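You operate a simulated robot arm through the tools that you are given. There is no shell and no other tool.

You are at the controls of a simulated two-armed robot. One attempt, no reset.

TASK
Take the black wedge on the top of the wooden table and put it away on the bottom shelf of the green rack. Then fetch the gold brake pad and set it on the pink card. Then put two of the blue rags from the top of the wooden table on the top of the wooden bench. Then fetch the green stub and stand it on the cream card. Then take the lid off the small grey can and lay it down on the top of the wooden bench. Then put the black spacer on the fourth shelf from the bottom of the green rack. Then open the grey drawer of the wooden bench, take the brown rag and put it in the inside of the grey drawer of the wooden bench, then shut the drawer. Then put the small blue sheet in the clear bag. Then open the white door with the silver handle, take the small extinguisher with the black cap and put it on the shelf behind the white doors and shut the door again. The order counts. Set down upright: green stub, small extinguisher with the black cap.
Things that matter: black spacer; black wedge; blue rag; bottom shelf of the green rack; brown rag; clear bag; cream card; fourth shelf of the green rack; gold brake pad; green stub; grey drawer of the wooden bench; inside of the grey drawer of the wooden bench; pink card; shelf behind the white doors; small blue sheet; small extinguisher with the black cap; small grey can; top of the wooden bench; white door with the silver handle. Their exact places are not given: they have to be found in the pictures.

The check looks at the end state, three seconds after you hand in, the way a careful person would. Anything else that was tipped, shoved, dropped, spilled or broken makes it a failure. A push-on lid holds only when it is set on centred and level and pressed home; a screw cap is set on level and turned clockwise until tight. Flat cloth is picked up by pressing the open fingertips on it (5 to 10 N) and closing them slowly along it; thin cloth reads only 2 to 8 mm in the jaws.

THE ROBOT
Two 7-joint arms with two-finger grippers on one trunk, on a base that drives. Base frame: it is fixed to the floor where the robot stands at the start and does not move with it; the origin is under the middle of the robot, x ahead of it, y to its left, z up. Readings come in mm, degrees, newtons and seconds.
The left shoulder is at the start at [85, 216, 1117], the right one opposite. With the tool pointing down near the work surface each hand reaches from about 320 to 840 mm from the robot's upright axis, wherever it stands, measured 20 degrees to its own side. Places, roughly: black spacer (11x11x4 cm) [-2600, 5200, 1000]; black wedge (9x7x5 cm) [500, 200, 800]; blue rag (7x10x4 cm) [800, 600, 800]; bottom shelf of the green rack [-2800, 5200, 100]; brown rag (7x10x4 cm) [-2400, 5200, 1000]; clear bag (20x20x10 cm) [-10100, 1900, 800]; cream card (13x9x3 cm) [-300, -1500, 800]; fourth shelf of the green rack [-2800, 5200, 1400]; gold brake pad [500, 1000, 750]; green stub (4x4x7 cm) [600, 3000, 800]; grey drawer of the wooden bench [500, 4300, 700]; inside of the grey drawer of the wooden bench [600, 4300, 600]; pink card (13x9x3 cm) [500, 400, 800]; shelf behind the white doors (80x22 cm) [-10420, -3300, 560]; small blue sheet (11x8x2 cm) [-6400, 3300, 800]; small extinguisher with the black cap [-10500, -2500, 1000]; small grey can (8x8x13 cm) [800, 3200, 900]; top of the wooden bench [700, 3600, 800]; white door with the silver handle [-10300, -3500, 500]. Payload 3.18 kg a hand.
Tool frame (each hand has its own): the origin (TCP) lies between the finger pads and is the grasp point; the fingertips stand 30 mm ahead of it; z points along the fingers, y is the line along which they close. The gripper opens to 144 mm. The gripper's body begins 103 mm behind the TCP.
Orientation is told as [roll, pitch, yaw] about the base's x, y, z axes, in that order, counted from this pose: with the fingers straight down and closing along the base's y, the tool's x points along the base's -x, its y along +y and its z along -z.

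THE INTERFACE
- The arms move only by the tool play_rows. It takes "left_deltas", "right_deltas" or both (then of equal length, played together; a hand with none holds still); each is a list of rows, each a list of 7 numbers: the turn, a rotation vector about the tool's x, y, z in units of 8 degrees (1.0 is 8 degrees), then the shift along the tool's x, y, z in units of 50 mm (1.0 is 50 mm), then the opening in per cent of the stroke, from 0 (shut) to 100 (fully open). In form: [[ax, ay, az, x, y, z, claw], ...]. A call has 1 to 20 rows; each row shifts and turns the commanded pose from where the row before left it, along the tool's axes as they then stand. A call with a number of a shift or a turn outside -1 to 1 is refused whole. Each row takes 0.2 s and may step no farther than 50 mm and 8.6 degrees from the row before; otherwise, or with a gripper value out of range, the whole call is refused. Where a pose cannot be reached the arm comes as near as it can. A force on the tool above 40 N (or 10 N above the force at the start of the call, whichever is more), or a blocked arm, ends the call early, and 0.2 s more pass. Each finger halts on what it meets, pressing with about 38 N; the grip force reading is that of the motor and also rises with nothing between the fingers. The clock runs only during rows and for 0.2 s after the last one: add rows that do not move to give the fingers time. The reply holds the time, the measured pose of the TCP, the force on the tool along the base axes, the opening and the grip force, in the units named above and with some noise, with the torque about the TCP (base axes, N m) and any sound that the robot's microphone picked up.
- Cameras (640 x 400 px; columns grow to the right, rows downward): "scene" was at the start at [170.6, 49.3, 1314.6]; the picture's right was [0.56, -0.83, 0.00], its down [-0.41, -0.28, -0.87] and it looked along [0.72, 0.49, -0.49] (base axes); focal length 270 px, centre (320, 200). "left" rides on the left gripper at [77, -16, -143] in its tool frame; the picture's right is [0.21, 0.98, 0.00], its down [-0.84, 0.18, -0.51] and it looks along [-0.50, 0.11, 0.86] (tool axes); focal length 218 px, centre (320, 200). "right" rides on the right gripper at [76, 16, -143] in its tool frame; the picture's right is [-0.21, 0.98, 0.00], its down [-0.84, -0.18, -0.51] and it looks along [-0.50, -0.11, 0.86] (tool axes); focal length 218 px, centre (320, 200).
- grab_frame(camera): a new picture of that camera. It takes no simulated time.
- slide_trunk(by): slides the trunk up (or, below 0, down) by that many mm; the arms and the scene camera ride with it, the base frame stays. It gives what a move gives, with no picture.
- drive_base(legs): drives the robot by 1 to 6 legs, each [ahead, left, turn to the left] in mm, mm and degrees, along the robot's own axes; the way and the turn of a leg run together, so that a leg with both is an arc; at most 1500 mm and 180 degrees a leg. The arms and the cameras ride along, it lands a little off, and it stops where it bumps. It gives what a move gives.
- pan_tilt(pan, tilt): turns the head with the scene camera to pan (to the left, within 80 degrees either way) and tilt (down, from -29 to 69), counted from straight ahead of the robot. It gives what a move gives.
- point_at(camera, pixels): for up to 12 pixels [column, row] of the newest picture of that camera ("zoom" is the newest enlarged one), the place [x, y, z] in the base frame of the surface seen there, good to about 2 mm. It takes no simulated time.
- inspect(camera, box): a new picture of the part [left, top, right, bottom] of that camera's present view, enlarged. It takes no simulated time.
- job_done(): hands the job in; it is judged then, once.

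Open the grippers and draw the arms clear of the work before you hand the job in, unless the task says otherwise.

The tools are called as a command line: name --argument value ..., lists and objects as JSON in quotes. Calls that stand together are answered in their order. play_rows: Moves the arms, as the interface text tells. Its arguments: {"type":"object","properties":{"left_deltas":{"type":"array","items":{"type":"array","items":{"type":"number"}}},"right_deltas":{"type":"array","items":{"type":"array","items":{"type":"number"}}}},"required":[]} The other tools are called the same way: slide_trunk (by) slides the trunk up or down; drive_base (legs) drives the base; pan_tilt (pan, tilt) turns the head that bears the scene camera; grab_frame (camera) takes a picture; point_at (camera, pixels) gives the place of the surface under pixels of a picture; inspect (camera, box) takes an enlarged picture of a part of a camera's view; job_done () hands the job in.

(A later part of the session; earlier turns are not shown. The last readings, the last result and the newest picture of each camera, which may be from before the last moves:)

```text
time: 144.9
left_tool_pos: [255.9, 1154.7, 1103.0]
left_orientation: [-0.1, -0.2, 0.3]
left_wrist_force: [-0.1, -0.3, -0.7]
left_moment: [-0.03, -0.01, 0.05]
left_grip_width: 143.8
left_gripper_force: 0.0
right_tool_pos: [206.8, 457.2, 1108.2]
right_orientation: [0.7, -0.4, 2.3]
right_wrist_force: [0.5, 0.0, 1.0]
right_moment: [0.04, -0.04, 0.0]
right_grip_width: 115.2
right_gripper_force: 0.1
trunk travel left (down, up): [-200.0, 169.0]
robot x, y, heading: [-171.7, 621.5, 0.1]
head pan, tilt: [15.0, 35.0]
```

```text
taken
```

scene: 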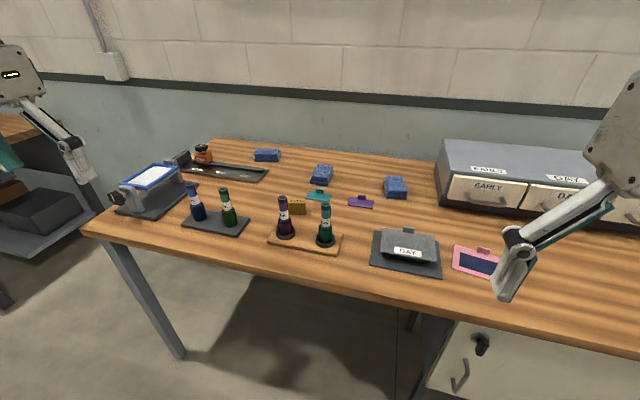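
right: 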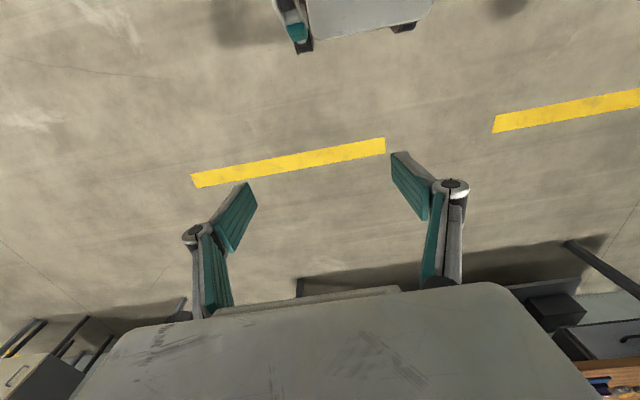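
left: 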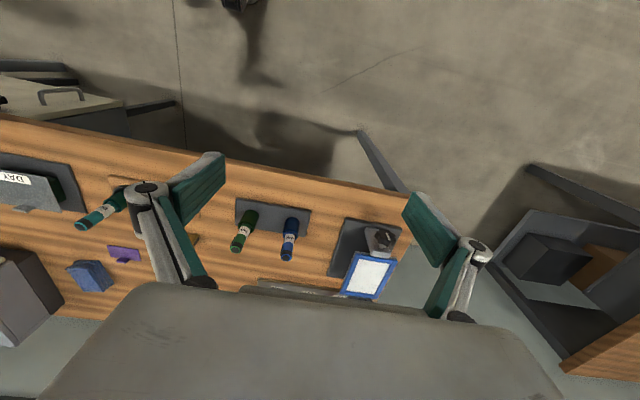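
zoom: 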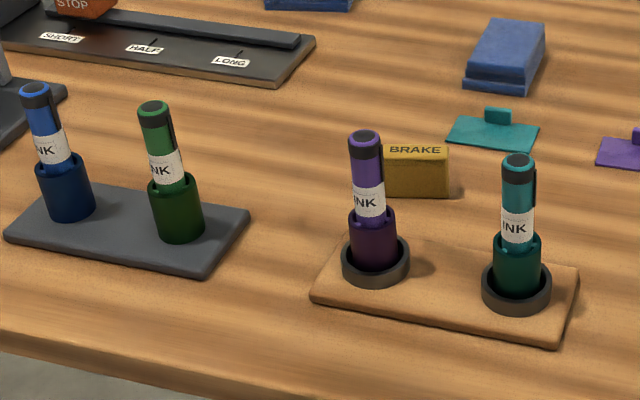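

Marker tops are at z≈933, so I'll tilt the hand 10° back to keep its camera clear. I drive 110 mm closer and move the left hand above the pad.

drive_base --legs '[[110, 0, 0]]'

play_rows --left_deltas '[[0, 0, 0, -0.567, -0.613, 0.133, 100], [0, 0, 0, -0.567, -0.613, 0.133, 90], [0, 0, 0, -0.567, -0.613, 0.133, 80], [0, 0, 0, -0.567, -0.613, 0.133, 70], [0, 0, 0, -0.567, -0.613, 0.133, 65], [0, 0, 0, -0.567, -0.613, 0.133, 65], [0, 0, 0, -0.567, -0.613, 0.133, 65], [0, 0, 0, -0.567, -0.613, 0.133, 65], [0, 0, 0, -0.567, -0.613, 0.133, 65], [0, 0, -0.9, 0, 0, 0, 65], [0, 0, -0.85, 0, 0, 0, 65], [0, 0.625, 0, 0, 0, 0, 65], [0, 0.625, 0, 0, 0, 0, 65], [0, 0, 0, 0, 0, 0, 65]]'

grab_frame --camera "left"

grab_frame --camera "scene"

```text
time: 146.1
left_tool_pos: [364.8, 1155.0, 1104.7]
left_orientation: [-0.1, -0.1, 0.1]
left_wrist_force: [0.5, 0.2, 0.0]
left_moment: [0.02, 0.03, 0.01]
left_grip_width: 143.8
left_gripper_force: 0.0
right_tool_pos: [317.1, 457.5, 1108.1]
right_orientation: [0.8, -0.4, 2.2]
right_wrist_force: [0.5, 0.2, 0.8]
right_moment: [-0.01, 0.03, 0.0]
right_grip_width: 115.4
right_gripper_force: 0.1
trunk travel left (down, up): [-200.0, 169.0]
robot x, y, heading: [-67.2, 623.9, 0.2]
head pan, tilt: [15.0, 35.0]
```

```text
time: 149.1
left_tool_pos: [588.1, 944.6, 1068.3]
left_orientation: [-0.1, 7.5, 14.2]
left_wrist_force: [-0.3, -0.2, 0.0]
left_moment: [-0.02, 0.03, 0.01]
left_grip_width: 93.7
left_gripper_force: 0.1
left hand out of reach, approached as far as the arm can: row 5, 6, 7, 8
right_tool_pos: [316.8, 457.1, 1106.4]
right_orientation: [0.7, -0.4, 2.1]
right_wrist_force: [0.9, -0.3, -0.1]
right_moment: [0.02, 0.02, -0.03]
right_grip_width: 115.2
right_gripper_force: 0.1
trunk travel left (down, up): [-200.0, 169.0]
robot x, y, heading: [-66.0, 617.2, 0.0]
head pan, tilt: [15.0, 35.0]
```

```text
taken
```

left: 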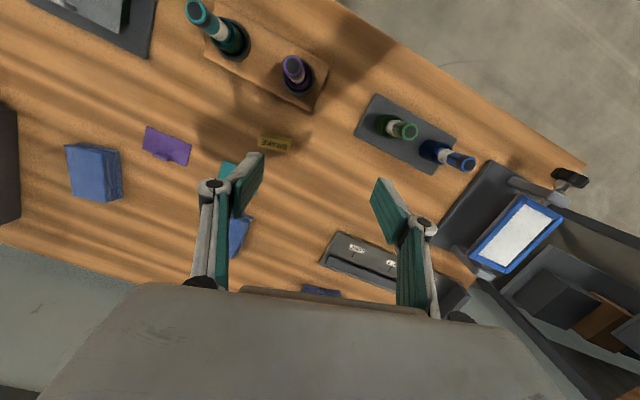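

```text
taken
```

scene: 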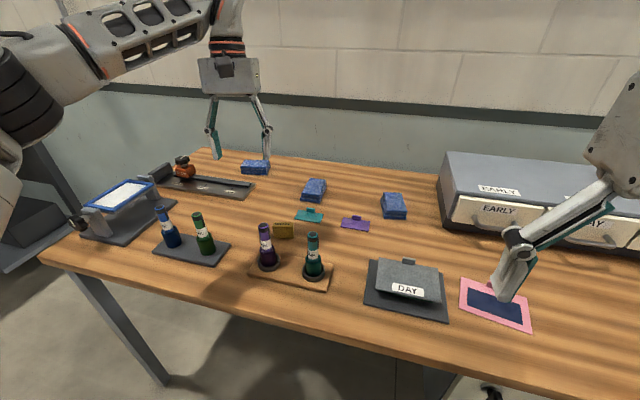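

Reach is limited at that height; I descend diagonally to above the pad at z≈950.

play_rows --left_deltas '[[0, 0, 0, -0.2, -0.485, 0.767, 65], [0, 0, 0, -0.2, -0.485, 0.767, 65], [0, 0, 0, -0.2, -0.485, 0.767, 65], [0, 0, 0, 0, 0, 0, 65]]'

grab_frame --camera "left"

grab_frame --camera "scene"

```text
time: 150.1
left_tool_pos: [591.1, 939.1, 1012.7]
left_orientation: [-0.1, 10.0, 14.1]
left_wrist_force: [-0.2, -0.4, -0.1]
left_moment: [0.02, 0.0, -0.01]
left_grip_width: 93.7
left_gripper_force: 0.1
left hand out of reach, approached as far as the arm can: row 1, 2, 3
right_tool_pos: [315.8, 457.6, 1106.9]
right_orientation: [0.7, -0.5, 2.2]
right_wrist_force: [-0.2, 0.3, 0.8]
right_moment: [-0.02, 0.02, -0.01]
right_grip_width: 115.2
right_gripper_force: 0.0
trunk travel left (down, up): [-200.0, 169.0]
robot x, y, heading: [-66.8, 621.9, -0.0]
head pan, tilt: [15.0, 35.0]
```

```text
taken
```

left: 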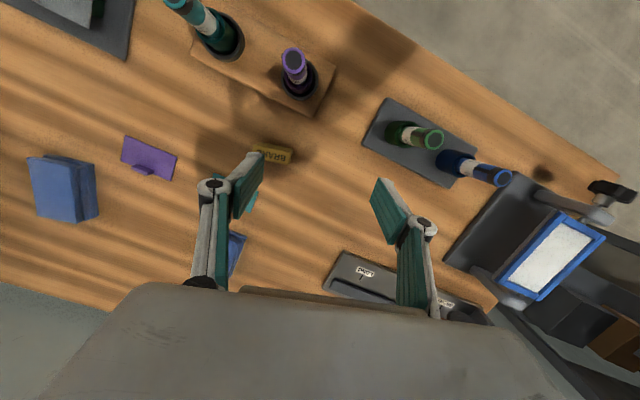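

```text
taken
```

scene: 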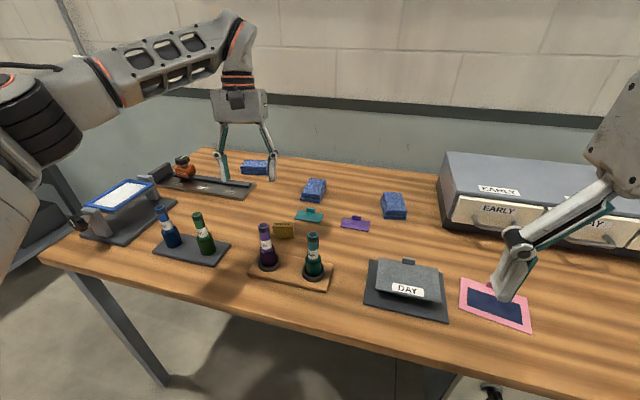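

The arm is near its limit; I drive the base 70 mm closer (x≈0, the start distance) and retry.

drive_base --legs '[[68, 0, 0]]'

play_rows --left_deltas '[[0, 0, 0, 0.35, -0.7, 0.2, 65], [0, 0, 0, 0.35, -0.7, 0.5, 65], [0, 0, 0, 0, 0, 0.6, 65], [0, 0, 0, 0, 0, 0, 65]]'

grab_frame --camera "left"

```text
time: 151.1
left_tool_pos: [658.5, 939.7, 1011.9]
left_orientation: [0.0, 10.1, 14.1]
left_wrist_force: [-0.1, -1.4, 0.0]
left_moment: [-0.01, 0.02, -0.01]
left_grip_width: 93.6
left_gripper_force: 0.2
right_tool_pos: [383.2, 457.2, 1107.3]
right_orientation: [0.7, -0.4, 2.2]
right_wrist_force: [-0.2, -0.7, 0.3]
right_moment: [-0.02, 0.05, 0.01]
right_grip_width: 115.2
right_gripper_force: 0.1
trunk travel left (down, up): [-200.0, 169.0]
robot x, y, heading: [1.4, 621.0, 0.1]
head pan, tilt: [15.0, 35.0]
```

```text
time: 152.1
left_tool_pos: [657.3, 940.2, 1011.3]
left_orientation: [-0.1, 10.2, 14.0]
left_wrist_force: [-0.9, 0.5, 0.6]
left_moment: [0.0, -0.02, 0.05]
left_grip_width: 93.5
left_gripper_force: 0.1
left hand out of reach, approached as far as the arm can: row 1, 2, 3
right_tool_pos: [383.7, 457.5, 1108.7]
right_orientation: [0.7, -0.4, 2.2]
right_wrist_force: [1.1, 0.2, -0.3]
right_moment: [0.02, 0.01, -0.01]
right_grip_width: 115.3
right_gripper_force: 0.1
trunk travel left (down, up): [-200.0, 169.0]
robot x, y, heading: [0.4, 620.9, 0.1]
head pan, tilt: [15.0, 35.0]
```

```text
taken
```

left: 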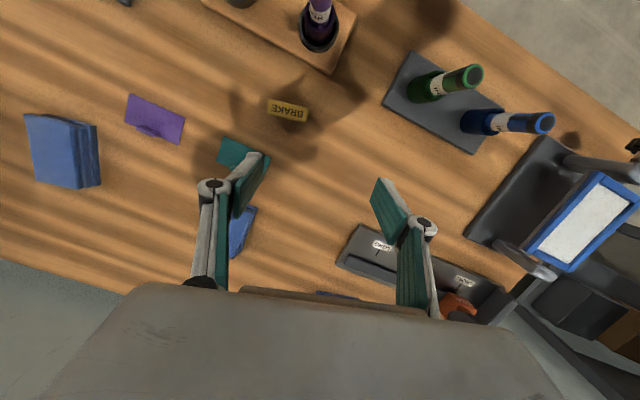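

The hand is stuck, likely from the backward tilt. I undo the 10° tilt and then move.

play_rows --left_deltas '[[0, -0.65, 0, 0, 0, 0, 65], [0, -0.65, 0, 0, 0, 0, 65], [0, 0, 0, 0.4, -0.6, 0.2, 65], [0, 0, 0, 0.4, -0.6, 0.2, 65], [0, 0, 0, 0, 0, 0.3, 65], [0, 0, 0, 0, 0, 0, 65]]'

```text
time: 153.5
left_tool_pos: [680.5, 940.8, 1058.8]
left_orientation: [0.1, -0.2, 14.0]
left_wrist_force: [-0.1, 0.1, -0.2]
left_moment: [-0.03, -0.04, 0.02]
left_grip_width: 93.5
left_gripper_force: 0.2
left hand out of reach, approached as far as the arm can: row 1, 2, 3, 4, 5
right_tool_pos: [382.6, 458.6, 1108.0]
right_orientation: [0.7, -0.5, 2.2]
right_wrist_force: [0.0, 0.7, -0.5]
right_moment: [-0.01, -0.04, 0.02]
right_grip_width: 115.1
right_gripper_force: 0.1
trunk travel left (down, up): [-200.0, 169.0]
robot x, y, heading: [5.1, 622.0, 0.1]
head pan, tilt: [15.0, 35.0]
```

I test single directions to learn what the arm can do from here: first straight down.

play_rows --left_deltas '[[0, 0, 0, 0, 0, 0.6, 65], [0, 0, 0, 0, 0, 0, 65], [0, 0, 0, 0, 0, 0, 65]]'

play_rows --left_deltas '[[0, 0, 0, 0.6, 0, 0, 65], [0, 0, 0, 0, 0, 0, 65], [0, 0, 0, 0, 0, 0, 65]]'

play_rows --left_deltas '[[0, 0, 0, 0, -0.6, 0, 65], [0, 0, 0, 0, 0, 0, 65], [0, 0, 0, 0, 0, 0, 65]]'

```text
time: 154.3
left_tool_pos: [688.4, 949.9, 1050.5]
left_orientation: [0.1, -0.1, 13.9]
left_wrist_force: [-0.6, 0.4, 0.5]
left_moment: [0.0, -0.02, -0.02]
left_grip_width: 93.7
left_gripper_force: 0.0
left hand out of reach, approached as far as the arm can: row 1
right_tool_pos: [384.4, 457.4, 1106.9]
right_orientation: [0.7, -0.5, 2.3]
right_wrist_force: [-0.7, 0.3, 0.3]
right_moment: [0.03, -0.01, 0.01]
right_grip_width: 115.1
right_gripper_force: 0.1
trunk travel left (down, up): [-200.0, 169.0]
robot x, y, heading: [-1.3, 621.4, 0.2]
head pan, tilt: [15.0, 35.0]
```

```text
time: 155.1
left_tool_pos: [665.0, 950.0, 1062.5]
left_orientation: [0.0, -0.2, 14.0]
left_wrist_force: [-0.7, 0.3, 0.6]
left_moment: [0.01, -0.01, -0.01]
left_grip_width: 93.6
left_gripper_force: 0.0
left hand out of reach, approached as far as the arm can: row 1
right_tool_pos: [383.0, 456.9, 1108.4]
right_orientation: [0.7, -0.5, 2.2]
right_wrist_force: [-1.1, 0.2, -0.5]
right_moment: [0.04, -0.01, 0.01]
right_grip_width: 115.1
right_gripper_force: 0.0
trunk travel left (down, up): [-200.0, 169.0]
robot x, y, heading: [2.6, 620.6, 0.1]
head pan, tilt: [15.0, 35.0]
```

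```text
time: 155.9
left_tool_pos: [672.8, 929.7, 1068.8]
left_orientation: [-0.1, -0.2, 14.0]
left_wrist_force: [0.9, 0.6, -0.5]
left_moment: [-0.01, 0.0, 0.02]
left_grip_width: 93.8
left_gripper_force: 0.1
left hand out of reach, approached as far as the arm can: row 1
right_tool_pos: [384.5, 457.4, 1107.8]
right_orientation: [0.7, -0.4, 2.1]
right_wrist_force: [0.1, 0.1, -0.9]
right_moment: [-0.03, -0.03, 0.04]
right_grip_width: 115.1
right_gripper_force: 0.1
trunk travel left (down, up): [-200.0, 169.0]
robot x, y, heading: [1.8, 620.0, 0.1]
head pan, tilt: [15.0, 35.0]
```

The left arm is at an inner joint limit with this outward yaw. I'll use the right arm instead (inward yaw is easy for it); first the left hand goes back to its home place.

play_rows --left_deltas '[[0, 0, 0.875, 0, 0, 0, 80], [0, 0, 0.875, 0, 0, 0, 100], [0, 0, 0, 0.686, 0.637, -0.1, 100], [0, 0, 0, 0.686, 0.637, -0.1, 100], [0, 0, 0, 0.686, 0.637, -0.1, 100], [0, 0, 0, 0.686, 0.637, -0.1, 100], [0, 0, 0, 0.686, 0.637, -0.1, 100], [0, 0, 0, 0.686, 0.637, -0.1, 100], [0, 0, 0, 0.686, 0.637, -0.1, 100], [0, 0, 0, 0, 0, 0, 100]]'

grab_frame --camera "scene"

```text
time: 158.1
left_tool_pos: [429.9, 1152.1, 1100.6]
left_orientation: [-0.1, -0.3, 0.0]
left_wrist_force: [0.6, -1.0, -0.1]
left_moment: [-0.01, 0.05, -0.01]
left_grip_width: 144.2
left_gripper_force: 0.1
right_tool_pos: [384.7, 457.0, 1107.3]
right_orientation: [0.7, -0.4, 2.2]
right_wrist_force: [0.1, 0.9, -0.1]
right_moment: [0.01, 0.01, -0.01]
right_grip_width: 115.0
right_gripper_force: 0.1
trunk travel left (down, up): [-200.0, 169.0]
robot x, y, heading: [4.2, 623.3, -0.1]
head pan, tilt: [15.0, 35.0]
```

```text
taken
```

scene: 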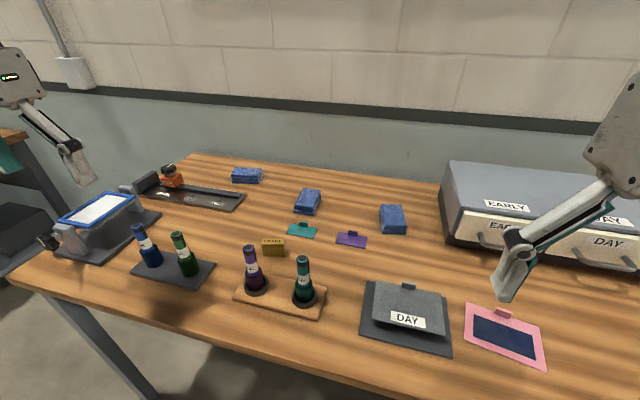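

I shift the base 490 mm left so the pad lies 20° to the right hand's side.

drive_base --legs '[[-35, 490, 0]]'

pan_tilt --pan -15 --tilt 38

grab_frame --camera "scene"

```text
time: 162.8
left_tool_pos: [399.4, 1633.5, 1101.5]
left_orientation: [0.0, -0.4, -0.3]
left_wrist_force: [0.8, -0.1, -0.2]
left_moment: [-0.02, 0.01, -0.03]
left_grip_width: 144.0
left_gripper_force: 0.0
right_tool_pos: [349.0, 939.3, 1107.4]
right_orientation: [0.8, -0.5, 1.9]
right_wrist_force: [-0.9, 0.1, 0.2]
right_moment: [0.02, 0.01, 0.01]
right_grip_width: 115.3
right_gripper_force: 0.0
trunk travel left (down, up): [-200.0, 169.0]
robot x, y, heading: [-30.1, 1106.0, -0.2]
head pan, tilt: [15.0, 35.0]
```

```text
time: 163.8
left_tool_pos: [398.3, 1633.6, 1102.0]
left_orientation: [0.0, -0.4, -0.2]
left_wrist_force: [0.6, 0.1, 1.3]
left_moment: [-0.01, 0.0, 0.01]
left_grip_width: 144.1
left_gripper_force: 0.0
right_tool_pos: [349.9, 939.1, 1108.2]
right_orientation: [0.6, -0.5, 1.9]
right_wrist_force: [0.1, 1.0, -0.1]
right_moment: [-0.01, 0.01, 0.01]
right_grip_width: 115.3
right_gripper_force: 0.1
trunk travel left (down, up): [-200.0, 169.0]
robot x, y, heading: [-33.4, 1104.6, -0.2]
head pan, tilt: [-15.0, 38.0]
```

```text
taken
```

scene: 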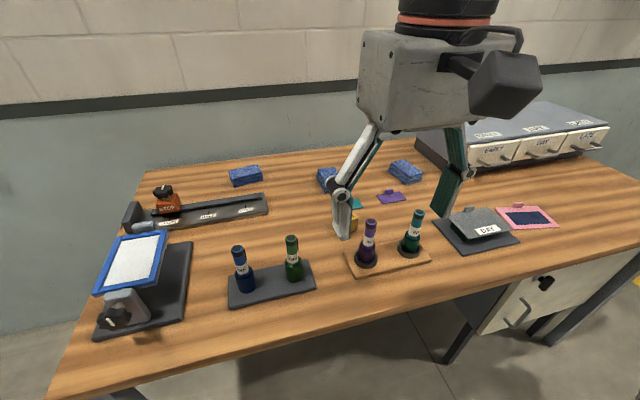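

I move the right hand forward over the pad at z≈980, then yaw 12° to line up with it.

play_rows --right_deltas '[[0, 0, 0, -0.771, -0.174, 0.371, 75], [0, 0, 0, -0.771, -0.174, 0.371, 70], [0, 0, 0, -0.771, -0.174, 0.371, 65], [0, 0, 0, -0.771, -0.174, 0.371, 65], [0, 0, 0, -0.771, -0.174, 0.371, 65], [0, 0, 0, -0.771, -0.174, 0.371, 65], [0, 0, 0, -0.771, -0.174, 0.371, 65], [0, 0, -0.75, 0, 0, 0, 65], [0, 0, -0.75, 0, 0, 0, 65], [0, 0, 0, 0, 0, 0, 65]]'

grab_frame --camera "right"

grab_frame --camera "scene"

```text
time: 166.0
left_tool_pos: [399.0, 1634.3, 1102.5]
left_orientation: [-0.1, -0.3, -0.2]
left_wrist_force: [0.7, -0.2, -0.1]
left_moment: [-0.01, 0.02, 0.0]
left_grip_width: 144.2
left_gripper_force: 0.1
right_tool_pos: [622.9, 890.1, 981.6]
right_orientation: [0.7, -0.5, 4.9]
right_wrist_force: [-1.0, 0.4, -0.6]
right_moment: [0.01, -0.03, 0.0]
right_grip_width: 93.7
right_gripper_force: 0.0
right hand out of reach, approached as far as the arm can: row 8, 9
trunk travel left (down, up): [-200.0, 169.0]
robot x, y, heading: [-32.9, 1101.7, -0.2]
head pan, tilt: [-15.0, 38.0]
```

```text
taken
```

right: 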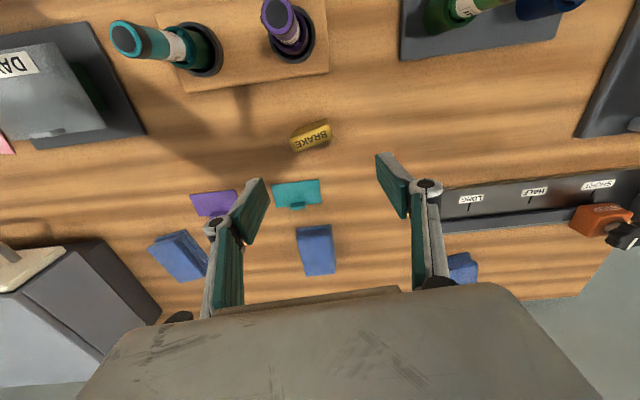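

```text
taken
```

scene: 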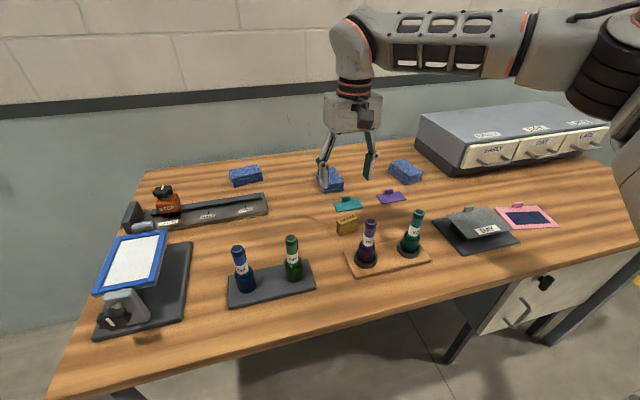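

Yaw is limited to ~5° here, so I turn the base 9° left and shift it to bring the hand over the pad at yaw 14°.

drive_base --legs '[[0, 0, 9.2], [-46, -111, 0]]'

grab_frame --camera "right"

```text
time: 168.3
left_tool_pos: [281.1, 1580.3, 1101.4]
left_orientation: [0.0, -0.5, 9.1]
left_wrist_force: [0.0, -0.1, -0.2]
left_moment: [0.01, 0.05, 0.0]
left_grip_width: 144.0
left_gripper_force: 0.0
right_tool_pos: [621.1, 882.4, 981.7]
right_orientation: [0.7, -0.5, 14.2]
right_wrist_force: [0.4, -0.7, 0.4]
right_moment: [0.03, -0.02, 0.01]
right_grip_width: 93.7
right_gripper_force: 0.1
trunk travel left (down, up): [-200.0, 169.0]
robot x, y, heading: [-56.4, 991.4, 9.1]
head pan, tilt: [-15.0, 38.0]
```

```text
taken
```

right: 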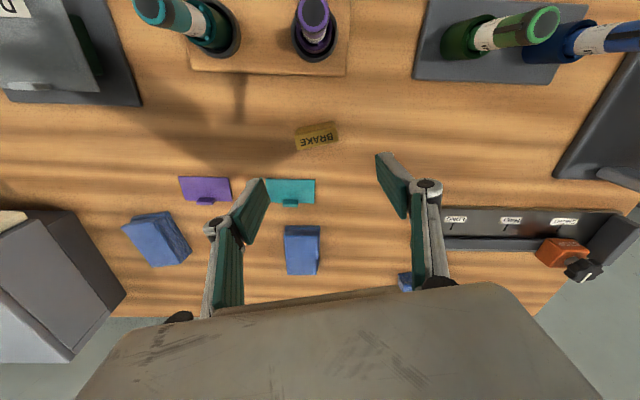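

The pad looks aligned with the closing line. I measure its top corners from this camera.

inspect --camera "right" --box '[277, 110, 357, 160]'

point_at --camera "zoom" --pixels '[[150, 135], [445, 105], [480, 225], [180, 290], [320, 200], [150, 220], [490, 170], [320, 120], [320, 280]]'

```text
8.00 times, centred on (317, 135) of right
```

zoom: 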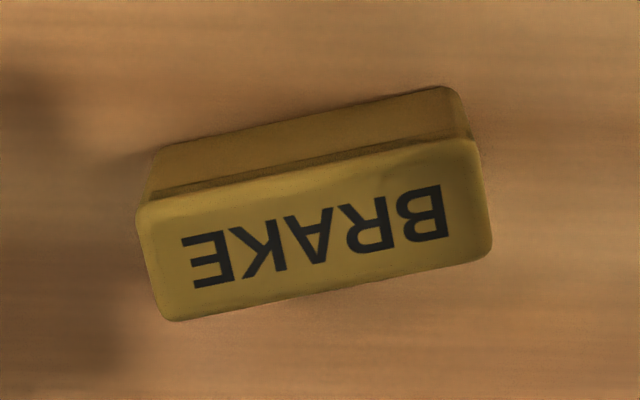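

```text
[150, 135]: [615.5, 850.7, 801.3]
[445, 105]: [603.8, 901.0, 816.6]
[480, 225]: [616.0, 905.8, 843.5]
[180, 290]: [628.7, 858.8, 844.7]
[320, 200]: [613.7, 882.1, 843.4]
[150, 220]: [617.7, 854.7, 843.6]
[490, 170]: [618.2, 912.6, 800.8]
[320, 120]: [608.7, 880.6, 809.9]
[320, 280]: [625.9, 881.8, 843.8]
```

Pad centre is (618.5,881.5). I lower the open fingers around its ends to z≈840.

play_rows --right_deltas '[[0, 0, 0, 0.054, 0, 0.7, 65], [0, 0, 0, 0, 0, 0.7, 65], [0, 0, 0, 0, 0, 0.7, 65], [0, 0, 0, 0, 0, 0.5, 65], [0, 0, 0, 0, 0, 0.22, 65], [0, 0, 0, 0, 0, 0, 65]]'

grab_frame --camera "right"

grab_frame --camera "scene"

```text
time: 169.7
left_tool_pos: [280.6, 1581.4, 1101.9]
left_orientation: [0.1, -0.4, 9.1]
left_wrist_force: [0.5, -0.2, 0.6]
left_moment: [0.01, 0.03, 0.0]
left_grip_width: 144.2
left_gripper_force: 0.1
right_tool_pos: [620.3, 885.0, 841.6]
right_orientation: [0.7, -0.5, 14.0]
right_wrist_force: [-0.1, 0.2, 0.1]
right_moment: [0.03, -0.04, 0.0]
right_grip_width: 93.6
right_gripper_force: 0.0
trunk travel left (down, up): [-200.0, 169.0]
robot x, y, heading: [-58.7, 991.7, 8.9]
head pan, tilt: [-15.0, 38.0]
```

```text
taken
```

right: 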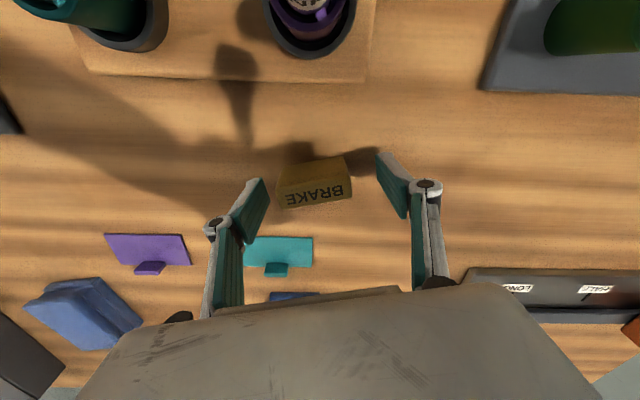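

```text
taken
```

scene: 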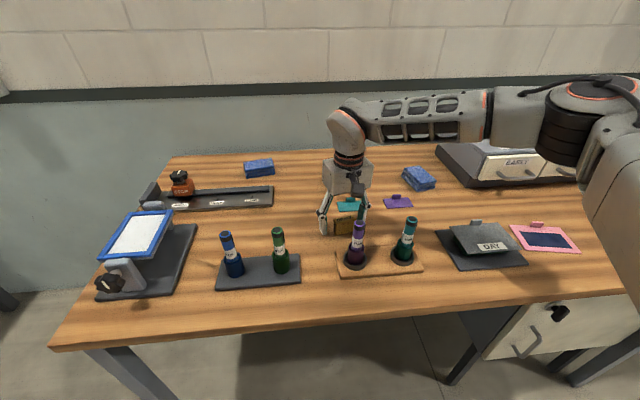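

The pad lies between the fingers. I close on it and lift.

play_rows --right_deltas '[[0, 0, 0, 0, -0.06, 0, 55], [0, 0, 0, 0, 0, 0, 45], [0, 0, 0, 0, 0, 0, 38], [0, 0, 0, 0, 0, 0, 30], [0, 0, 0, 0, 0, 0, 0], [0, 0, 0, 0, 0, 0, 0]]'

play_rows --right_deltas '[[0, 0, 0, 0, 0, -0.5, 0], [0, 0, 0, 0, 0, -0.8, 0], [0, 0, 0, 0, 0, -0.8, 0], [0, 0, 0, 0, 0, -0.8, 0]]'

grab_frame --camera "right"

```text
time: 171.1
left_tool_pos: [281.4, 1581.6, 1101.3]
left_orientation: [0.0, -0.3, 9.0]
left_wrist_force: [-0.4, 0.4, -0.2]
left_moment: [0.01, -0.02, 0.0]
left_grip_width: 144.1
left_gripper_force: 0.1
right_tool_pos: [620.5, 881.9, 841.0]
right_orientation: [0.7, -0.4, 14.0]
right_wrist_force: [0.6, -0.3, 0.0]
right_moment: [-0.11, -0.04, 0.03]
right_grip_width: 55.2
right_gripper_force: 38.0
trunk travel left (down, up): [-200.0, 169.0]
robot x, y, heading: [-61.0, 993.7, 9.1]
head pan, tilt: [-15.0, 38.0]
```

```text
time: 172.1
left_tool_pos: [279.4, 1582.1, 1101.8]
left_orientation: [0.1, -0.4, 9.0]
left_wrist_force: [-0.5, 0.8, 0.3]
left_moment: [0.02, -0.06, 0.0]
left_grip_width: 144.0
left_gripper_force: 0.1
right_tool_pos: [620.5, 881.6, 986.3]
right_orientation: [0.5, -0.6, 14.0]
right_wrist_force: [0.1, 0.9, -1.9]
right_moment: [-0.03, -0.02, 0.0]
right_grip_width: 55.1
right_gripper_force: 38.2
trunk travel left (down, up): [-200.0, 169.0]
robot x, y, heading: [-56.7, 987.6, 8.9]
head pan, tilt: [-15.0, 38.0]
```

```text
taken
```

right: 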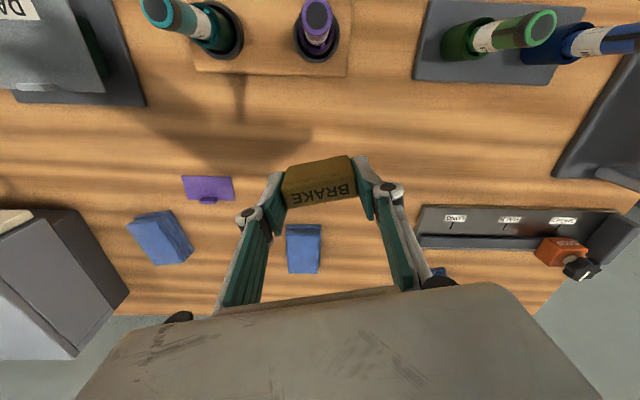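

Pad held (55 mm). I raise it a bit more, then turn the base −27° and shift so the hand comes over the pink card with matching yaw.

play_rows --right_deltas '[[0, 0, 0, 0, 0, -0.5, 0], [0, 0, 0, 0, 0, -0.5, 0], [0, 0, 0, 0, 0, 0, 0]]'

drive_base --legs '[[0, 0, -27], [104, -170, 0]]'

pan_tilt --pan -10 --tilt 45

grab_frame --camera "scene"

grab_frame --camera "right"

```text
time: 172.9
left_tool_pos: [281.3, 1580.5, 1101.3]
left_orientation: [-0.1, -0.4, 9.0]
left_wrist_force: [-0.4, -1.2, 0.4]
left_moment: [-0.01, -0.01, -0.04]
left_grip_width: 144.0
left_gripper_force: 0.0
right_tool_pos: [621.7, 878.6, 993.1]
right_orientation: [0.7, -0.6, 13.9]
right_wrist_force: [-0.3, 1.1, -2.3]
right_moment: [0.0, 0.0, 0.0]
right_grip_width: 55.6
right_gripper_force: 38.3
right hand out of reach, approached as far as the arm can: row 1, 2
trunk travel left (down, up): [-200.0, 169.0]
robot x, y, heading: [-61.4, 988.2, 9.1]
head pan, tilt: [-15.0, 38.0]
```

```text
time: 176.3
left_tool_pos: [557.9, 1172.7, 1100.8]
left_orientation: [-0.1, -0.3, -17.7]
left_wrist_force: [1.1, -0.6, -0.2]
left_moment: [0.02, -0.04, 0.0]
left_grip_width: 143.8
left_gripper_force: 0.1
right_tool_pos: [546.9, 393.3, 993.7]
right_orientation: [0.8, -0.7, -12.9]
right_wrist_force: [-0.9, 0.0, -1.6]
right_moment: [-0.03, -0.01, -0.04]
right_grip_width: 55.4
right_gripper_force: 38.5
trunk travel left (down, up): [-200.0, 169.0]
robot x, y, heading: [-11.4, 801.4, -17.9]
head pan, tilt: [-15.0, 38.0]
```

```text
time: 177.0
left_tool_pos: [558.3, 1172.5, 1101.7]
left_orientation: [0.0, -0.4, -17.6]
left_wrist_force: [-0.4, -0.7, 0.2]
left_moment: [-0.01, 0.04, 0.0]
left_grip_width: 144.2
left_gripper_force: 0.1
right_tool_pos: [546.1, 391.8, 994.1]
right_orientation: [0.7, -0.7, -13.0]
right_wrist_force: [0.6, 0.0, -1.5]
right_moment: [0.03, 0.0, 0.0]
right_grip_width: 55.3
right_gripper_force: 37.3
trunk travel left (down, up): [-200.0, 169.0]
robot x, y, heading: [-11.5, 797.4, -17.6]
head pan, tilt: [-10.0, 45.0]
```

```text
taken
```

scene: 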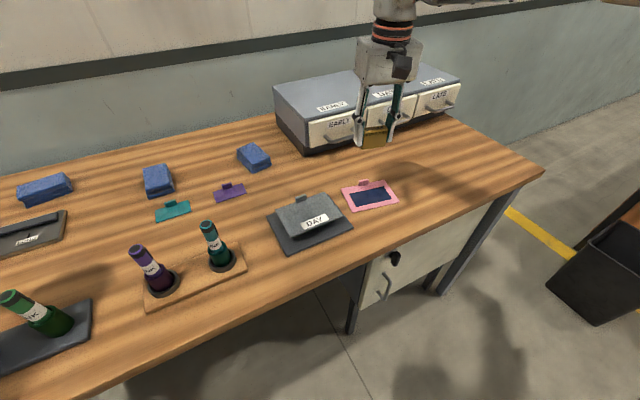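

```text
taken
```

right: 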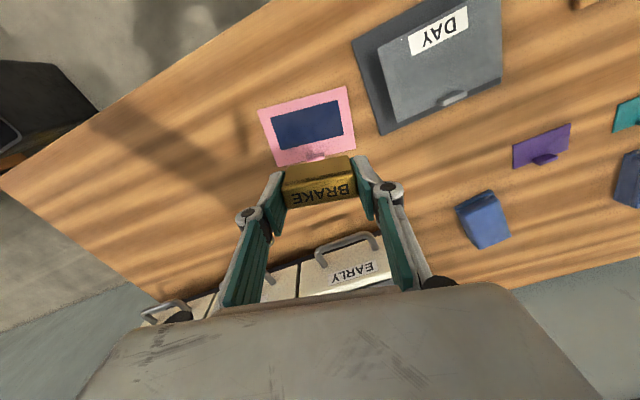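

I measure the pink card's navy field corners for a centred placement.

inspect --camera "right" --box '[247, 80, 367, 170]'

point_at --camera "zoom" --pixels '[[135, 195], [475, 115], [515, 275], [180, 365], [325, 235], [65, 150], [545, 55], [350, 390]]'

```text
4.44 times, centred on (307, 125) of right
```

zoom: 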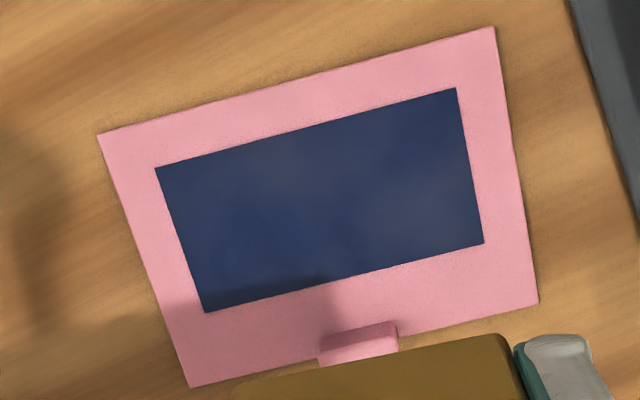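

```text
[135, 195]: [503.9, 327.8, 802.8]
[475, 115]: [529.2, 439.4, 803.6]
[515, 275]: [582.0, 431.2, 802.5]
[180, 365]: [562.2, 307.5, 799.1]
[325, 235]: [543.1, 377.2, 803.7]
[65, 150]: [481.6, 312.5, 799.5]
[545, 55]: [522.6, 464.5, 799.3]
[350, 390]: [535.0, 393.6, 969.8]
```

I refine with exact corner pixels of the navy field.

point_at --camera "zoom" --pixels '[[157, 170], [454, 90], [481, 241], [207, 310], [325, 203], [100, 135], [494, 28], [538, 300], [190, 385], [360, 335]]'

```text
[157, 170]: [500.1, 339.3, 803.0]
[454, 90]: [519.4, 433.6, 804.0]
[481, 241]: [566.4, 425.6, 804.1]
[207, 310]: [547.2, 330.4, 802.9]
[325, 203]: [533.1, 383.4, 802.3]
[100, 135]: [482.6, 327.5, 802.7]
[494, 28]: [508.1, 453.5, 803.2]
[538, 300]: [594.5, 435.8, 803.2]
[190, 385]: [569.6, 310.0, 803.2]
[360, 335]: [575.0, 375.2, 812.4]
```

Navy field centre is (533,382). I lower the pad there, stopping just above the card.

play_rows --right_deltas '[[0, 0, 0, 0.158, -0.252, 0.5, 0], [0, 0, 0, 0, 0, 0.7, 0], [0, 0, 0, 0, 0, 0.7, 0], [0, 0, 0, 0, 0, 0.6, 0], [0, 0, 0, 0, 0, 0.3, 0], [0, 0, 0, 0, 0, 0, 0], [0, 0, 0, 0, 0, 0, 0]]'

grab_frame --camera "right"

```text
time: 178.6
left_tool_pos: [557.5, 1173.1, 1101.8]
left_orientation: [0.0, -0.4, -17.6]
left_wrist_force: [-0.6, 0.0, 0.3]
left_moment: [0.0, 0.03, -0.01]
left_grip_width: 144.1
left_gripper_force: 0.1
right_tool_pos: [537.0, 382.1, 853.2]
right_orientation: [0.7, -0.7, -12.9]
right_wrist_force: [0.3, -0.1, -1.9]
right_moment: [-0.03, -0.03, 0.02]
right_grip_width: 55.5
right_gripper_force: 38.5
trunk travel left (down, up): [-200.0, 169.0]
robot x, y, heading: [-12.4, 797.2, -17.6]
head pan, tilt: [-10.0, 45.0]
```

```text
taken
```

right: 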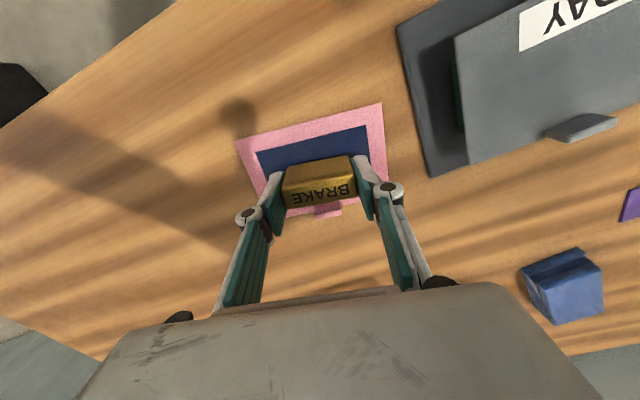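

Eight millimetres to go; I lower gently and watch the force.

play_rows --right_deltas '[[0, 0, 0, 0, 0, 0.1, 0], [0, 0, 0, 0, 0, 0.06, 0], [0, 0, 0, 0, 0, 0, 0]]'

```text
time: 179.4
left_tool_pos: [557.3, 1173.3, 1101.1]
left_orientation: [0.0, -0.4, -17.7]
left_wrist_force: [0.1, 0.0, 0.2]
left_moment: [0.02, -0.03, -0.01]
left_grip_width: 144.1
left_gripper_force: 0.0
right_tool_pos: [536.8, 384.0, 845.8]
right_orientation: [0.7, -0.7, -13.0]
right_wrist_force: [0.0, -0.2, -2.8]
right_moment: [0.01, -0.03, 0.01]
right_grip_width: 55.3
right_gripper_force: 38.2
trunk travel left (down, up): [-200.0, 169.0]
robot x, y, heading: [-12.2, 797.8, -17.8]
head pan, tilt: [-10.0, 45.0]
```

One more small lowering to contact, then I open slowly.

play_rows --right_deltas '[[0, 0, 0, 0, 0, 0.03, 0], [0, 0, 0, 0, 0, 0, 0]]'

play_rows --right_deltas '[[0, 0, 0, 0, 0, 0, 39], [0, 0, 0, 0, 0, 0, 41], [0, 0, 0, 0, 0, 0, 46], [0, 0, 0, 0, 0, 0, 55], [0, 0, 0, 0, 0, 0, 60], [0, 0, 0, 0, 0, -0.4, 60], [0, 0, 0, 0, 0, -0.8, 60], [0, 0, 0, 0, 0, -0.8, 60], [0, 0, 0, 0, 0, -0.8, 60]]'

grab_frame --camera "right"

grab_frame --camera "scene"

```text
time: 180.0
left_tool_pos: [557.9, 1173.5, 1102.2]
left_orientation: [0.0, -0.3, -17.7]
left_wrist_force: [-0.9, -0.2, -0.1]
left_moment: [-0.01, -0.02, 0.02]
left_grip_width: 144.3
left_gripper_force: 0.0
right_tool_pos: [537.4, 383.8, 844.1]
right_orientation: [0.6, -0.8, -12.9]
right_wrist_force: [-0.2, 0.1, 1.0]
right_moment: [-0.11, 0.01, 0.01]
right_grip_width: 55.1
right_gripper_force: 38.4
trunk travel left (down, up): [-200.0, 169.0]
robot x, y, heading: [-13.5, 795.9, -17.6]
head pan, tilt: [-10.0, 45.0]
```

```text
time: 182.0
left_tool_pos: [557.8, 1172.2, 1101.3]
left_orientation: [-0.1, -0.4, -17.7]
left_wrist_force: [-0.6, 0.2, 1.1]
left_moment: [-0.03, -0.05, -0.01]
left_grip_width: 143.9
left_gripper_force: 0.0
right_tool_pos: [534.7, 382.5, 985.7]
right_orientation: [0.7, -0.7, -12.8]
right_wrist_force: [0.1, 0.4, 0.0]
right_moment: [0.0, 0.03, -0.02]
right_grip_width: 86.6
right_gripper_force: 0.0
trunk travel left (down, up): [-200.0, 169.0]
robot x, y, heading: [-12.5, 799.4, -17.9]
head pan, tilt: [-10.0, 45.0]
```

```text
taken
```

right: 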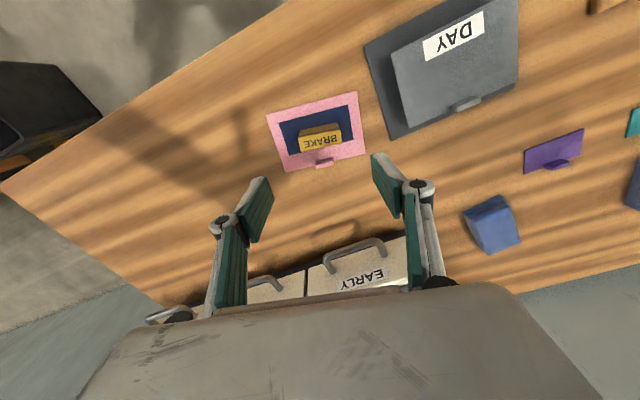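

```text
taken
```

scene: 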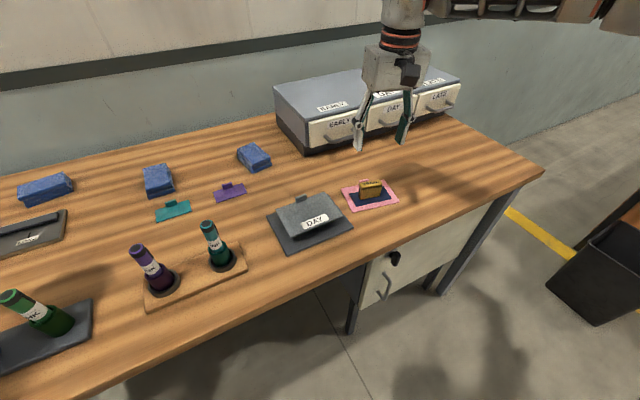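

The pad sits on the pink card. Next the rags: I zoom on the two nearest rags at scene (254,157) and (158,180) to get orientation.

inspect --camera "scene" --box '[130, 135, 290, 205]'

point_at --camera "zoom" --pixels '[[430, 90], [500, 70], [555, 130], [475, 150], [490, 110], [60, 175], [150, 155], [165, 215], [75, 230], [115, 190], [475, 170], [555, 155]]'

```text
4.00 times, centred on (210, 170) of scene
```

zoom: 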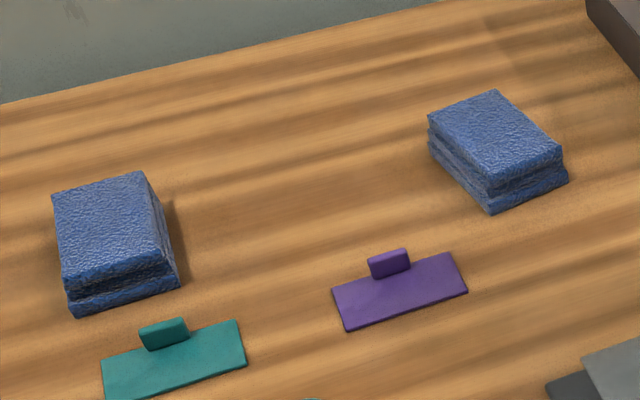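

```text
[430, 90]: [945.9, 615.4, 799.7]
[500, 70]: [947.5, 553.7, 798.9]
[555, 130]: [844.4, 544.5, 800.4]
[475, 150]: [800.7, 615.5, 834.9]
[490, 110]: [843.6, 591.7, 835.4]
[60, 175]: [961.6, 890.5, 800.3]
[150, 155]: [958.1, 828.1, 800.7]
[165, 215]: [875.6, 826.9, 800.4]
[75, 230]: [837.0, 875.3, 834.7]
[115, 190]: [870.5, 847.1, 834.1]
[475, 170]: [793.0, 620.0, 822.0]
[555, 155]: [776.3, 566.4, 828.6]
```

I query the exact top corners of both rags.

point_at --camera "zoom" --pixels '[[432, 118], [493, 94], [557, 150], [488, 178], [58, 198], [142, 176], [162, 246], [68, 278], [495, 135], [108, 225]]'

```text
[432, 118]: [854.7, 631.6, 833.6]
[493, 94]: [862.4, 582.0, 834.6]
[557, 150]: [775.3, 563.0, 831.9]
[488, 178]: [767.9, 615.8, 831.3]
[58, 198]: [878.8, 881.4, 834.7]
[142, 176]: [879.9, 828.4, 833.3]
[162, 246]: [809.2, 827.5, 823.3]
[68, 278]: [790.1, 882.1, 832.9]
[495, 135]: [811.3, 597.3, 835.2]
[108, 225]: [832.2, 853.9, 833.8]
```

Rag A centre ≈ (815,598), yaw ≈12°, ~55 wide; rag B centre ≈ (838,855), yaw ≈0°. I turn the base to +9° and approach for rag A with the right hand.

drive_base --legs '[[0, 0, 26.8], [75, -103, 0]]'

grab_frame --camera "right"

```text
time: 184.9
left_tool_pos: [414.8, 1297.9, 1101.3]
left_orientation: [0.0, -0.5, 9.1]
left_wrist_force: [-0.5, 0.1, 0.6]
left_moment: [0.02, 0.04, 0.0]
left_grip_width: 143.8
left_gripper_force: 0.0
right_tool_pos: [753.9, 580.8, 983.4]
right_orientation: [0.7, -0.7, 13.9]
right_wrist_force: [-0.3, -0.1, -0.7]
right_moment: [0.03, 0.02, 0.04]
right_grip_width: 86.5
right_gripper_force: 0.0
trunk travel left (down, up): [-200.0, 169.0]
robot x, y, heading: [76.5, 704.9, 9.1]
head pan, tilt: [-10.0, 45.0]
```

```text
taken
```

right: 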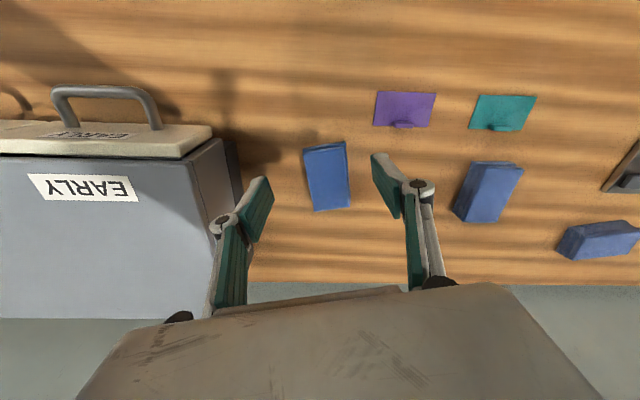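

I measure rag A's corners and the cabinet's side edge, which is close to the finger's path.

point_at --camera "right" --pixels '[[305, 152], [344, 143], [348, 205], [316, 210], [328, 178], [212, 145], [240, 180], [225, 155], [345, 172], [308, 180]]'

inspect --camera "right" --box '[200, 110, 400, 235]'

```text
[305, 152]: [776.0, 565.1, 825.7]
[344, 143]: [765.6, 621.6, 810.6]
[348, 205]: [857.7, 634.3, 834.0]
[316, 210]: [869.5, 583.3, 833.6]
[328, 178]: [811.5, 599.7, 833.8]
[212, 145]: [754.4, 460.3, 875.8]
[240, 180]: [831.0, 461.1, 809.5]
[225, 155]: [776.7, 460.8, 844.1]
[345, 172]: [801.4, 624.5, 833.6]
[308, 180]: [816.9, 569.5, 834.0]
```

```text
3.20 times, centred on (300, 172) of right
```

zoom: 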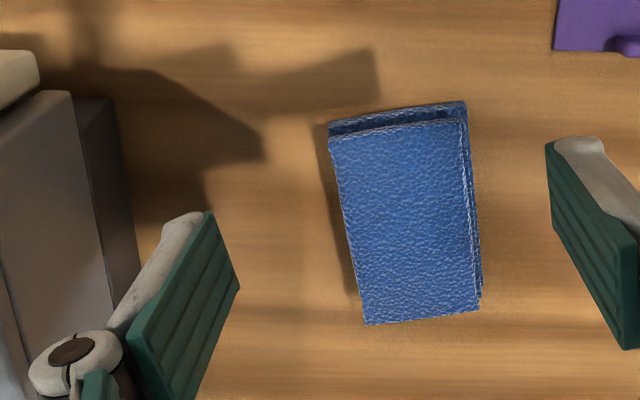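

Cabinet side is at y=461, far enough. I move over rag A and lower with the fingers 86 mm apart.

play_rows --right_deltas '[[0, 0, 0, -0.62, 0.033, 0.3, 62], [0, 0, 0, -0.62, 0.033, 0.3, 62], [0, 0, 0, 0, 0, 0.7, 62], [0, 0, 0, 0, 0, 0.7, 62], [0, 0, 0, 0, 0, 0.5, 62], [0, 0, 0, 0, 0, 0.3, 62], [0, 0, 0, 0, 0, 0, 62]]'

grab_frame --camera "right"

```text
time: 186.6
left_tool_pos: [415.0, 1297.6, 1102.4]
left_orientation: [0.0, -0.4, 9.1]
left_wrist_force: [0.3, 0.1, 0.2]
left_moment: [0.01, 0.03, -0.05]
left_grip_width: 143.9
left_gripper_force: 0.0
right_tool_pos: [762.9, 585.8, 869.2]
right_orientation: [0.7, -0.6, 13.9]
right_wrist_force: [1.0, 1.2, -0.1]
right_moment: [0.02, -0.03, 0.0]
right_grip_width: 89.2
right_gripper_force: 0.0
right hand out of reach, approached as far as the arm can: row 1, 2
trunk travel left (down, up): [-200.0, 169.0]
robot x, y, heading: [76.1, 702.2, 9.2]
head pan, tilt: [-10.0, 45.0]
```

```text
taken
```

right: 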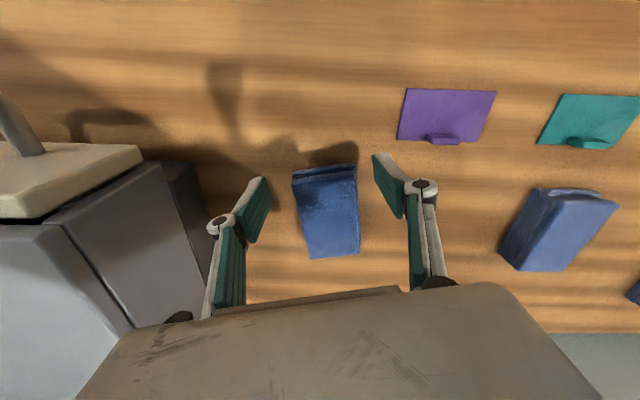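

Now at lower height I try extending forward 45 mm.

play_rows --right_deltas '[[0, 0, 0, -0.45, 0, 0, 62], [0, 0, 0, -0.45, 0, 0, 62], [0, 0, 0, 0, 0, 0, 62]]'

```text
time: 187.3
left_tool_pos: [415.8, 1297.8, 1101.0]
left_orientation: [0.0, -0.4, 9.2]
left_wrist_force: [-0.3, 0.0, -0.2]
left_moment: [-0.04, -0.03, 0.01]
left_grip_width: 144.3
left_gripper_force: 0.0
right_tool_pos: [796.3, 597.4, 868.6]
right_orientation: [0.7, -0.7, 14.0]
right_wrist_force: [0.9, -0.8, -0.1]
right_moment: [-0.01, 0.03, 0.0]
right_grip_width: 89.2
right_gripper_force: 0.1
right hand out of reach, approached as far as the arm can: row 2
trunk travel left (down, up): [-200.0, 169.0]
robot x, y, heading: [75.8, 706.6, 9.3]
head pan, tilt: [-10.0, 45.0]
```

Good enough; I lower to grasp height and nudge forward if possible.

play_rows --right_deltas '[[0, 0, 0, 0, 0, 0.35, 62], [0, 0, 0, -0.2, 0, 0.15, 62], [0, 0, 0, 0, 0, 0.1, 62], [0, 0, 0, 0, 0, 0, 62]]'

grab_frame --camera "right"

```text
time: 188.3
left_tool_pos: [415.3, 1297.4, 1102.0]
left_orientation: [0.0, -0.4, 9.1]
left_wrist_force: [0.7, 0.0, 0.0]
left_moment: [0.01, -0.04, -0.01]
left_grip_width: 143.7
left_gripper_force: 0.1
right_tool_pos: [807.6, 598.5, 839.7]
right_orientation: [0.7, -0.7, 14.0]
right_wrist_force: [-0.1, 0.7, -0.3]
right_moment: [0.0, 0.0, 0.01]
right_grip_width: 89.4
right_gripper_force: 0.0
trunk travel left (down, up): [-200.0, 169.0]
robot x, y, heading: [76.3, 703.8, 9.2]
head pan, tilt: [-10.0, 45.0]
```

```text
taken
```

right: 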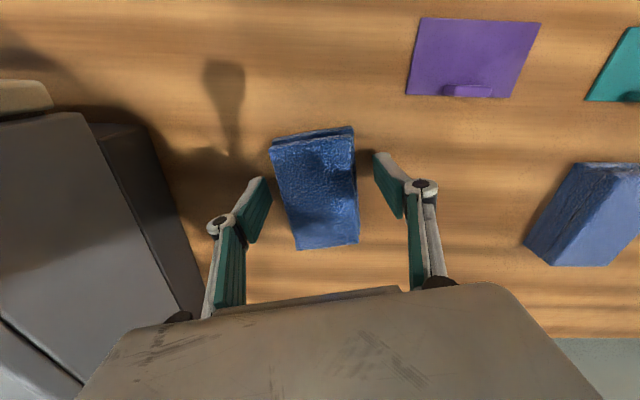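

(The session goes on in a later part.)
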